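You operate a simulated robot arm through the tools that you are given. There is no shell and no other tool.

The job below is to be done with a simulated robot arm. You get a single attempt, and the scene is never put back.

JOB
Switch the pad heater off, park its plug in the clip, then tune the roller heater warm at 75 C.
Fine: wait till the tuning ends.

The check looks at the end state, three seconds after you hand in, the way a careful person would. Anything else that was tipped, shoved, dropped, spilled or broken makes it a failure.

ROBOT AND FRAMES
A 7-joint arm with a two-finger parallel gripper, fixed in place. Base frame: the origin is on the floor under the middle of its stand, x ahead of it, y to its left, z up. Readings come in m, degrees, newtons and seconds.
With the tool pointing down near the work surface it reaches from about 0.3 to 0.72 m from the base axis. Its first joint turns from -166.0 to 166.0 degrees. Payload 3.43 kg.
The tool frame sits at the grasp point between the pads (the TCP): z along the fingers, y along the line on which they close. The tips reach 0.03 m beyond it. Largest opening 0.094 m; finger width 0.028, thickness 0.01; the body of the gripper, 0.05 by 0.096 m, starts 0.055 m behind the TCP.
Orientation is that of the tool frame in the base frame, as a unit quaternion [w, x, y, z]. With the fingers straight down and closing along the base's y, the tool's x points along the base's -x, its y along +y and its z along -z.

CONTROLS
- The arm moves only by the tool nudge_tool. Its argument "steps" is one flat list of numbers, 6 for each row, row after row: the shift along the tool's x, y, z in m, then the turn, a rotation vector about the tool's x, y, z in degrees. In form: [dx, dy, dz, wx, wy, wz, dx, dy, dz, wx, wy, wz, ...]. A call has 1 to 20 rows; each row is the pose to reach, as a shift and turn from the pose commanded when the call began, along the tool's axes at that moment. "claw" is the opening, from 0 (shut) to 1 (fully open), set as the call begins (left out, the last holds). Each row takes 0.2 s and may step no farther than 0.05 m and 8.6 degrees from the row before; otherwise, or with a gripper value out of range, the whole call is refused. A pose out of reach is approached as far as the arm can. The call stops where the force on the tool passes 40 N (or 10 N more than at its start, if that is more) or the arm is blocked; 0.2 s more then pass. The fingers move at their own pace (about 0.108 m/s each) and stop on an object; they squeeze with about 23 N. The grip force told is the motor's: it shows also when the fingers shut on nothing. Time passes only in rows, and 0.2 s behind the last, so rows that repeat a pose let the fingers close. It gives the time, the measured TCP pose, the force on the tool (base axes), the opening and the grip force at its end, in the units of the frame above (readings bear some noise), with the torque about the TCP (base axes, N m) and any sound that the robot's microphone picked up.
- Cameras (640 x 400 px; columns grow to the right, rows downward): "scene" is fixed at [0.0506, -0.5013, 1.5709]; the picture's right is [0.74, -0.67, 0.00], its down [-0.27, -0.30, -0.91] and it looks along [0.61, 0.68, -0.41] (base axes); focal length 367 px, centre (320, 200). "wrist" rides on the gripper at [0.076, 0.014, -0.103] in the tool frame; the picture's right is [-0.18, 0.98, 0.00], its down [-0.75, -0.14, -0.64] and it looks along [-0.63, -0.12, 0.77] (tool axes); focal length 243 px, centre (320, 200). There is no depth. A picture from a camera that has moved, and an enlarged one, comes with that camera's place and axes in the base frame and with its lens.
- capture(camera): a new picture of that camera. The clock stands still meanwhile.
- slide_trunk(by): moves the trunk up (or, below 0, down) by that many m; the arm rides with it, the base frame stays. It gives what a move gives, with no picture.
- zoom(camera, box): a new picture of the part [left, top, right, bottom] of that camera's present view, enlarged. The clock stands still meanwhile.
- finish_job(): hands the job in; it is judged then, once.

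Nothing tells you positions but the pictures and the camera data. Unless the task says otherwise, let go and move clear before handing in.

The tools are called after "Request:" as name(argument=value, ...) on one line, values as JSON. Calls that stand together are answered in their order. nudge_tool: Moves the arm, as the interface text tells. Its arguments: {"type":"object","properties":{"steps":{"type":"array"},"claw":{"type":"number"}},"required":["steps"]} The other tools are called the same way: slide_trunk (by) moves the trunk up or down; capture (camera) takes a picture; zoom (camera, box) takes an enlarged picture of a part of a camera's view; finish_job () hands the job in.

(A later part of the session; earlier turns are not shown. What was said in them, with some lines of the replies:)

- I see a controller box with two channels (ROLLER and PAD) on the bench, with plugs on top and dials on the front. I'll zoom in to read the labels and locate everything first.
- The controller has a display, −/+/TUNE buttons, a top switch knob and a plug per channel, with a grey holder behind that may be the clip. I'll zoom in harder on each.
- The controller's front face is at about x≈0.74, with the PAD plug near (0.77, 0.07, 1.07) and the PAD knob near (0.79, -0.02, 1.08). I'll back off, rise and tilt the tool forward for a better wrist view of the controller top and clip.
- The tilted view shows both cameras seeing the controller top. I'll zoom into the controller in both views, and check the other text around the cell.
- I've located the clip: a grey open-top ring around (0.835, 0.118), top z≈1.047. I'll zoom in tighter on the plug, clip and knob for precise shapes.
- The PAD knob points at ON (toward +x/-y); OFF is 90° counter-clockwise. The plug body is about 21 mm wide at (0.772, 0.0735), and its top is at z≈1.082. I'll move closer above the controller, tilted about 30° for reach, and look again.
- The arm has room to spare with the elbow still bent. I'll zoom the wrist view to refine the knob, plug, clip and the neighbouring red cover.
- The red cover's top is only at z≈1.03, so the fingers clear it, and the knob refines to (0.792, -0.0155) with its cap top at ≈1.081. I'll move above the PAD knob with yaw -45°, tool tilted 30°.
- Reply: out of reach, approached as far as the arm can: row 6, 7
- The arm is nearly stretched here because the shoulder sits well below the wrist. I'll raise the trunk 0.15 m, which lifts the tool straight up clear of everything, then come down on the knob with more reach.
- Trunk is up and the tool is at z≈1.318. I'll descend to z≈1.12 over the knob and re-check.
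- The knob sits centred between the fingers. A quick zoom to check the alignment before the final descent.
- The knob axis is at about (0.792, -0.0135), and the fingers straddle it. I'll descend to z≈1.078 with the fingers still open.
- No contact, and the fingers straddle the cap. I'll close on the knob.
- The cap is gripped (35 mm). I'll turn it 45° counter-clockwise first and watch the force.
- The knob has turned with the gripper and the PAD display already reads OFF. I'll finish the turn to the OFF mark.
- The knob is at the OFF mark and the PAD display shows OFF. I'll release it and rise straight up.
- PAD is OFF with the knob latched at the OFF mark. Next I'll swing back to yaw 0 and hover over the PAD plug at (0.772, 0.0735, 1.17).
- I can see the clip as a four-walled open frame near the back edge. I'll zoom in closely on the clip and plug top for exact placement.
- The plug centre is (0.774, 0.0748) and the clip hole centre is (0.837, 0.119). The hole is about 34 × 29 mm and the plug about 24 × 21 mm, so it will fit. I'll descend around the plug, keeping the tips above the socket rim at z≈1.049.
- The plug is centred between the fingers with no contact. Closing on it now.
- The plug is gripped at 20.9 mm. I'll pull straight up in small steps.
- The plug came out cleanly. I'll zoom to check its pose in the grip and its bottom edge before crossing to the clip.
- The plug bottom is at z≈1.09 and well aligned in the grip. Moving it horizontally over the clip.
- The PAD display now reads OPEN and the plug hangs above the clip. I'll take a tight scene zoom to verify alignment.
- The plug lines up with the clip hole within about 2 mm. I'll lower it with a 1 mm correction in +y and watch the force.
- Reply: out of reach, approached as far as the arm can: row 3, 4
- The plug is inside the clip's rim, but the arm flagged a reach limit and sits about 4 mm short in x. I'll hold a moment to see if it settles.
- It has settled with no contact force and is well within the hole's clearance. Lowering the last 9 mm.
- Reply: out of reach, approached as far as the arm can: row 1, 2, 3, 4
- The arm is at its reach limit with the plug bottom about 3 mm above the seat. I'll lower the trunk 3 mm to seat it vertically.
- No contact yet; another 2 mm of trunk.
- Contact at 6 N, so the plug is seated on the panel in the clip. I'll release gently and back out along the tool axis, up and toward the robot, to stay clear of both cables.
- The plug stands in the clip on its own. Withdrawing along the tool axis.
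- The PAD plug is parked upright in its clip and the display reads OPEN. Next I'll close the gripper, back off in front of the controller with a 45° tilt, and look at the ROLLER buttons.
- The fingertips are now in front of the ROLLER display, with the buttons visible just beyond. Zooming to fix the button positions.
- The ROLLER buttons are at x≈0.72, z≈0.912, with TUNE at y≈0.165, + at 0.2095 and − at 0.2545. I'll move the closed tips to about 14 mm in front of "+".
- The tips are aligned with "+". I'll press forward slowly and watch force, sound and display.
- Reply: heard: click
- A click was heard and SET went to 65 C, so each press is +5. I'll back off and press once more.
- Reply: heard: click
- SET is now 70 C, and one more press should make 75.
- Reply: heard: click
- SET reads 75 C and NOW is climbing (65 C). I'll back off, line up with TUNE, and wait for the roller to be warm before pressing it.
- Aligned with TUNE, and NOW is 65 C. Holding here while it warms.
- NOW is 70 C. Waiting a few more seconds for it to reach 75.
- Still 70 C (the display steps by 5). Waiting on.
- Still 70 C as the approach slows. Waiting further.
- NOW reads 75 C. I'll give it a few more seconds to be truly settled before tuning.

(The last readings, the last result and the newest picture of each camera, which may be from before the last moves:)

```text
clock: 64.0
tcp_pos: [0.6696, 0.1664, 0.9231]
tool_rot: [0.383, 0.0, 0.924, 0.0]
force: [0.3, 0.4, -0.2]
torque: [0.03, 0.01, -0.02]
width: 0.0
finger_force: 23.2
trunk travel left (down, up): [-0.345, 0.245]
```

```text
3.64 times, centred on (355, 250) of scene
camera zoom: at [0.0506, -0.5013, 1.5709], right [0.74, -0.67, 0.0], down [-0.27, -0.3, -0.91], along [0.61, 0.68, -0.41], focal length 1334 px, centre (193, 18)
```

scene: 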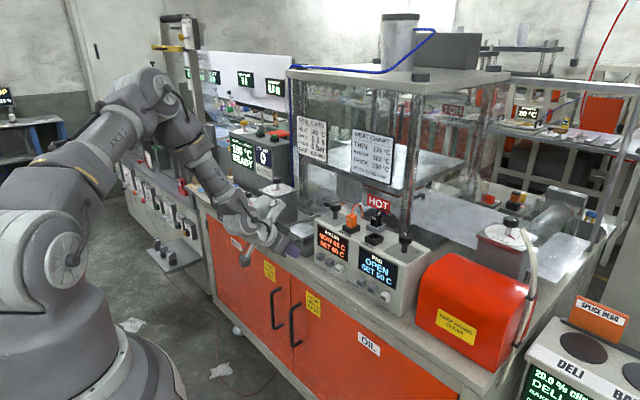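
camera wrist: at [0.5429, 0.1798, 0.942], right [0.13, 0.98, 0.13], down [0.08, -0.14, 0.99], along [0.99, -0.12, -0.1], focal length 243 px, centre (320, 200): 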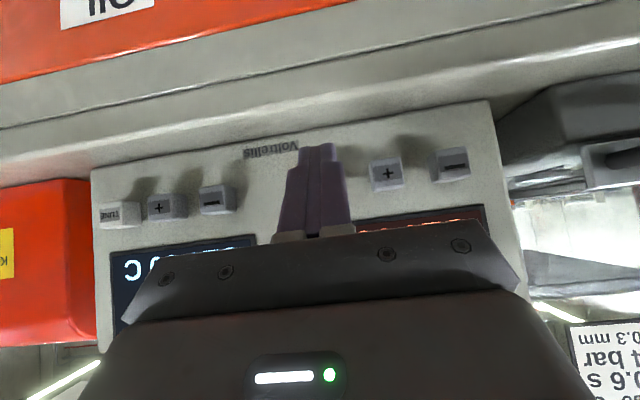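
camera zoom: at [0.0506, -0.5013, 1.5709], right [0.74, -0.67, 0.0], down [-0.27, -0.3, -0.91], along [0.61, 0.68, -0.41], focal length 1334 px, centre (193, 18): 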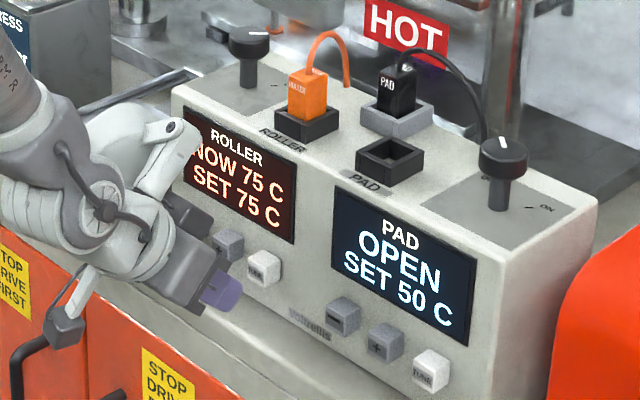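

Stable at 75/75. Pressing TUNE now.

Request:
nudge_tool(steps=[-0.0071, 0, 0.0071, 0, 0, 0, -0.0113, 0, 0.0113, 0, 0, 0, -0.0134, 0, 0.0134, 0, 0, 0, -0.0156, 0, 0.0156, 0, 0, 0], claw=0)

Request:
zoom(camera="scene", box=[285, 215, 385, 295])

```text
clock: 65.0
tcp_pos: [0.6914, 0.1658, 0.9226]
tool_rot: [0.383, -0.001, 0.924, 0.0]
force: [-2.2, -0.5, -0.1]
torque: [0.0, 0.02, 0.01]
width: 0.0003
finger_force: 23.3
trunk travel left (down, up): [-0.345, 0.245]
heard: click
```

```text
5.00 times, centred on (335, 255) of scene
camera zoom: at [0.0506, -0.5013, 1.5709], right [0.74, -0.67, 0.0], down [-0.27, -0.3, -0.91], along [0.61, 0.68, -0.41], focal length 1835 px, centre (245, -75)
```

zoom: 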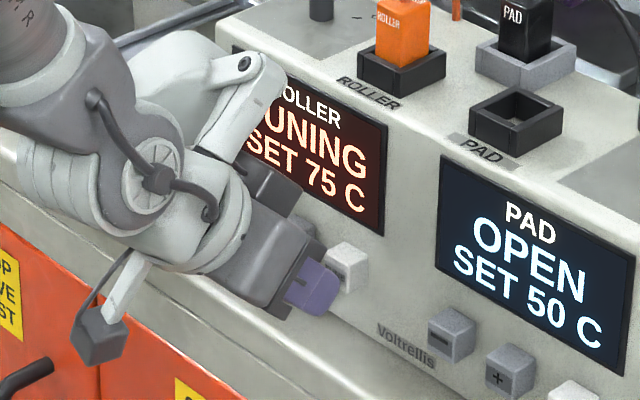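

The display shows TUNING. I'll back away clear of the panel and wait for it to finish.

Request:
nudge_tool(steps=[0.0106, 0, -0.0106, 0, 0, 0, 0.0283, 0, -0.0283, 0, 0, 0, 0.0566, 0, -0.0566, 0, 0, 0, 0.0707, 0, -0.0907, 0, 0, 0, 0.0707, 0, -0.12, 0, 0, 0, 0.0707, 0, -0.15, 0, 0, 0, 0.0707, 0, -0.15, 0, 0, 0], claw=0)

Request:
zoom(camera="scene", box=[285, 195, 425, 305])

```text
clock: 66.6
tcp_pos: [0.5361, 0.1654, 0.9779]
tool_rot: [0.382, 0.0, 0.924, -0.001]
force: [0.5, -0.2, -0.3]
torque: [0.01, 0.03, -0.02]
width: 0.0
finger_force: 22.8
trunk travel left (down, up): [-0.345, 0.245]
```

```text
3.64 times, centred on (355, 250) of scene
camera zoom: at [0.0506, -0.5013, 1.5709], right [0.74, -0.67, 0.0], down [-0.27, -0.3, -0.91], along [0.61, 0.68, -0.41], focal length 1334 px, centre (193, 18)
```

zoom: 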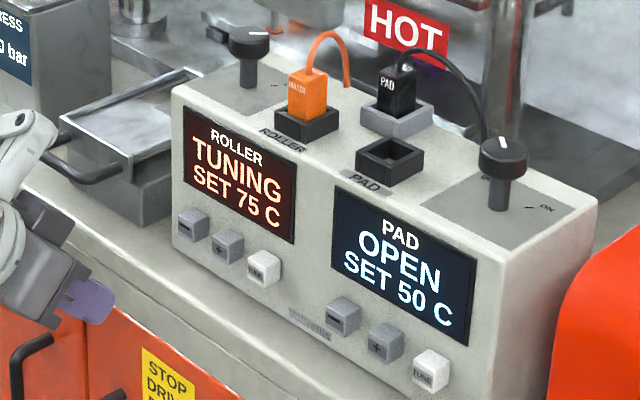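

The arm is clear and the ROLLER shows TUNING, SET 75 C. Waiting for it to end.

Request:
nudge_tool(steps=[0, 0, 0, 0, 0, 0, 0, 0, 0, 0, 0, 0, 0, 0, 0, 0, 0, 0, 0, 0, 0, 0, 0, 0, 0, 0, 0, 0, 0, 0, 0, 0, 0, 0, 0, 0, 0, 0, 0, 0, 0, 0, 0, 0, 0, 0, 0, 0, 0, 0, 0, 0, 0, 0, 0, 0, 0, 0, 0, 0, 0, 0, 0, 0, 0, 0, 0, 0, 0, 0, 0, 0, 0, 0, 0, 0, 0, 0, 0, 0, 0, 0, 0, 0, 0, 0, 0, 0, 0, 0, 0, 0, 0, 0, 0, 0, 0, 0, 0, 0, 0, 0, 0, 0, 0, 0, 0, 0, 0, 0, 0, 0, 0, 0, 0, 0, 0, 0, 0, 0], claw=0.3)

Request:
nudge_tool(steps=[0, 0, 0, 0, 0, 0, 0, 0, 0, 0, 0, 0, 0, 0, 0, 0, 0, 0, 0, 0, 0, 0, 0, 0, 0, 0, 0, 0, 0, 0, 0, 0, 0, 0, 0, 0, 0, 0, 0, 0, 0, 0, 0, 0, 0, 0, 0, 0, 0, 0, 0, 0, 0, 0, 0, 0, 0, 0, 0, 0, 0, 0, 0, 0, 0, 0, 0, 0, 0, 0, 0, 0, 0, 0, 0, 0, 0, 0, 0, 0, 0, 0, 0, 0, 0, 0, 0, 0, 0, 0, 0, 0, 0, 0, 0, 0, 0, 0, 0, 0, 0, 0, 0, 0, 0, 0, 0, 0, 0, 0, 0, 0, 0, 0, 0, 0, 0, 0, 0, 0])

Request:
zoom(camera="scene", box=[285, 195, 425, 305])

```text
clock: 70.8
tcp_pos: [0.5363, 0.1668, 0.9775]
tool_rot: [0.382, 0.001, 0.924, 0.0]
force: [-0.7, -0.2, -0.3]
torque: [0.01, -0.01, -0.01]
width: 0.0284
finger_force: 0.0
trunk travel left (down, up): [-0.345, 0.245]
```

```text
clock: 75.0
tcp_pos: [0.5351, 0.1665, 0.9774]
tool_rot: [0.383, 0.0, 0.924, -0.001]
force: [-0.4, -0.4, 0.0]
torque: [0.01, 0.03, 0.02]
width: 0.0281
finger_force: 0.1
trunk travel left (down, up): [-0.345, 0.245]
```

```text
3.64 times, centred on (355, 250) of scene
camera zoom: at [0.0506, -0.5013, 1.5709], right [0.74, -0.67, 0.0], down [-0.27, -0.3, -0.91], along [0.61, 0.68, -0.41], focal length 1334 px, centre (193, 18)
```

zoom: 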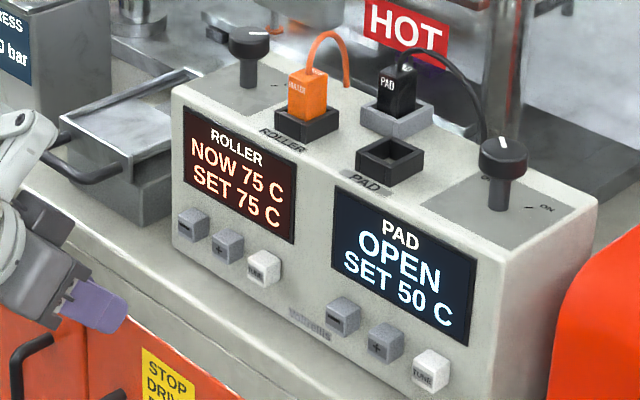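

TUNING has gone and ROLLER reads NOW 75 / SET 75. I'll check the displays, plug and whole scene before handing in.

Request:
zoom(camera="scene", box=[310, 215, 370, 265])

Request:
zoom(camera="scene", box=[360, 205, 425, 250])

Request:
capture(camera="scene")

Request:
capture(camera="wrist")

```text
8.00 times, centred on (340, 240) of scene
camera zoom: at [0.0506, -0.5013, 1.5709], right [0.74, -0.67, 0.0], down [-0.27, -0.3, -0.91], along [0.61, 0.68, -0.41], focal length 2935 px, centre (160, -120)
```

zoom: 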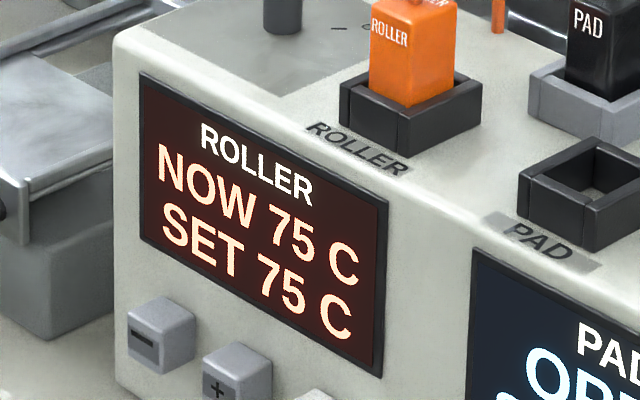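

```text
8.89 times, centred on (392, 228) of scene
camera zoom: at [0.0506, -0.5013, 1.5709], right [0.74, -0.67, 0.0], down [-0.27, -0.3, -0.91], along [0.61, 0.68, -0.41], focal length 3262 px, centre (-324, -44)
```

zoom: 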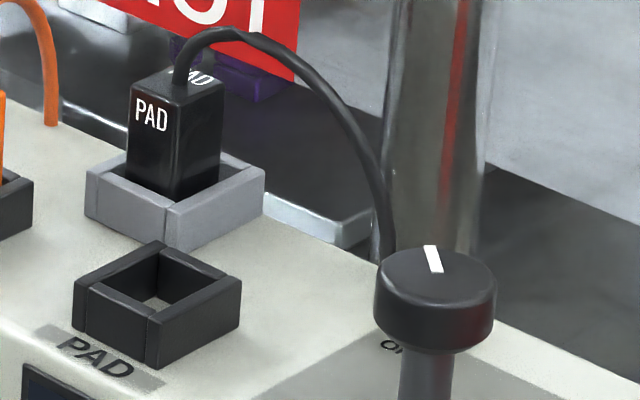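

```text
taken
```

scene: 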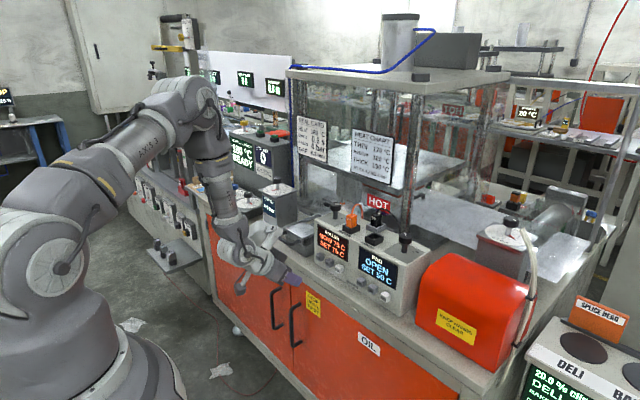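

```text
taken
camera wrist: at [0.4087, 0.1797, 0.9972], right [0.13, 0.98, 0.13], down [0.08, -0.14, 0.99], along [0.99, -0.12, -0.1], focal length 243 px, centre (320, 200)
```

wrist: 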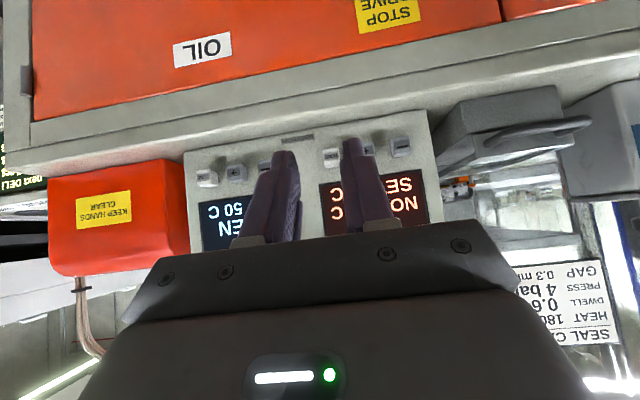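

PAD is off, with its knob on the OFF mark, its plug parked upright in the clip and its display reading OPEN. ROLLER has finished tuning and holds at 75 C. The arm is clear and nothing else looks disturbed, so I'm handing in.

Request:
finish_job()

```text
The job is handed in.
```

The job is done and handed in; I haven't had a result back from the check.

- **PAD heater:** I turned its knob from ON to OFF, and the display changed to OFF.
- **PAD plug:** I pulled the plug from its socket and parked it upright in the grey clip. The PAD display now reads OPEN.
- **ROLLER heater:** I raised the setpoint from 60 to 75 C with three presses of "+". I took "warm" to mean already at temperature, so I waited until it held at 75 C before pressing TUNE.
- **Tuning:** The display showed TUNING, and when I checked about 10 seconds later it had ended. It then read NOW 75 C, SET 75 C.

I backed the arm away from the controller before handing in. In the last pictures nothing else in the scene looked moved or disturbed.
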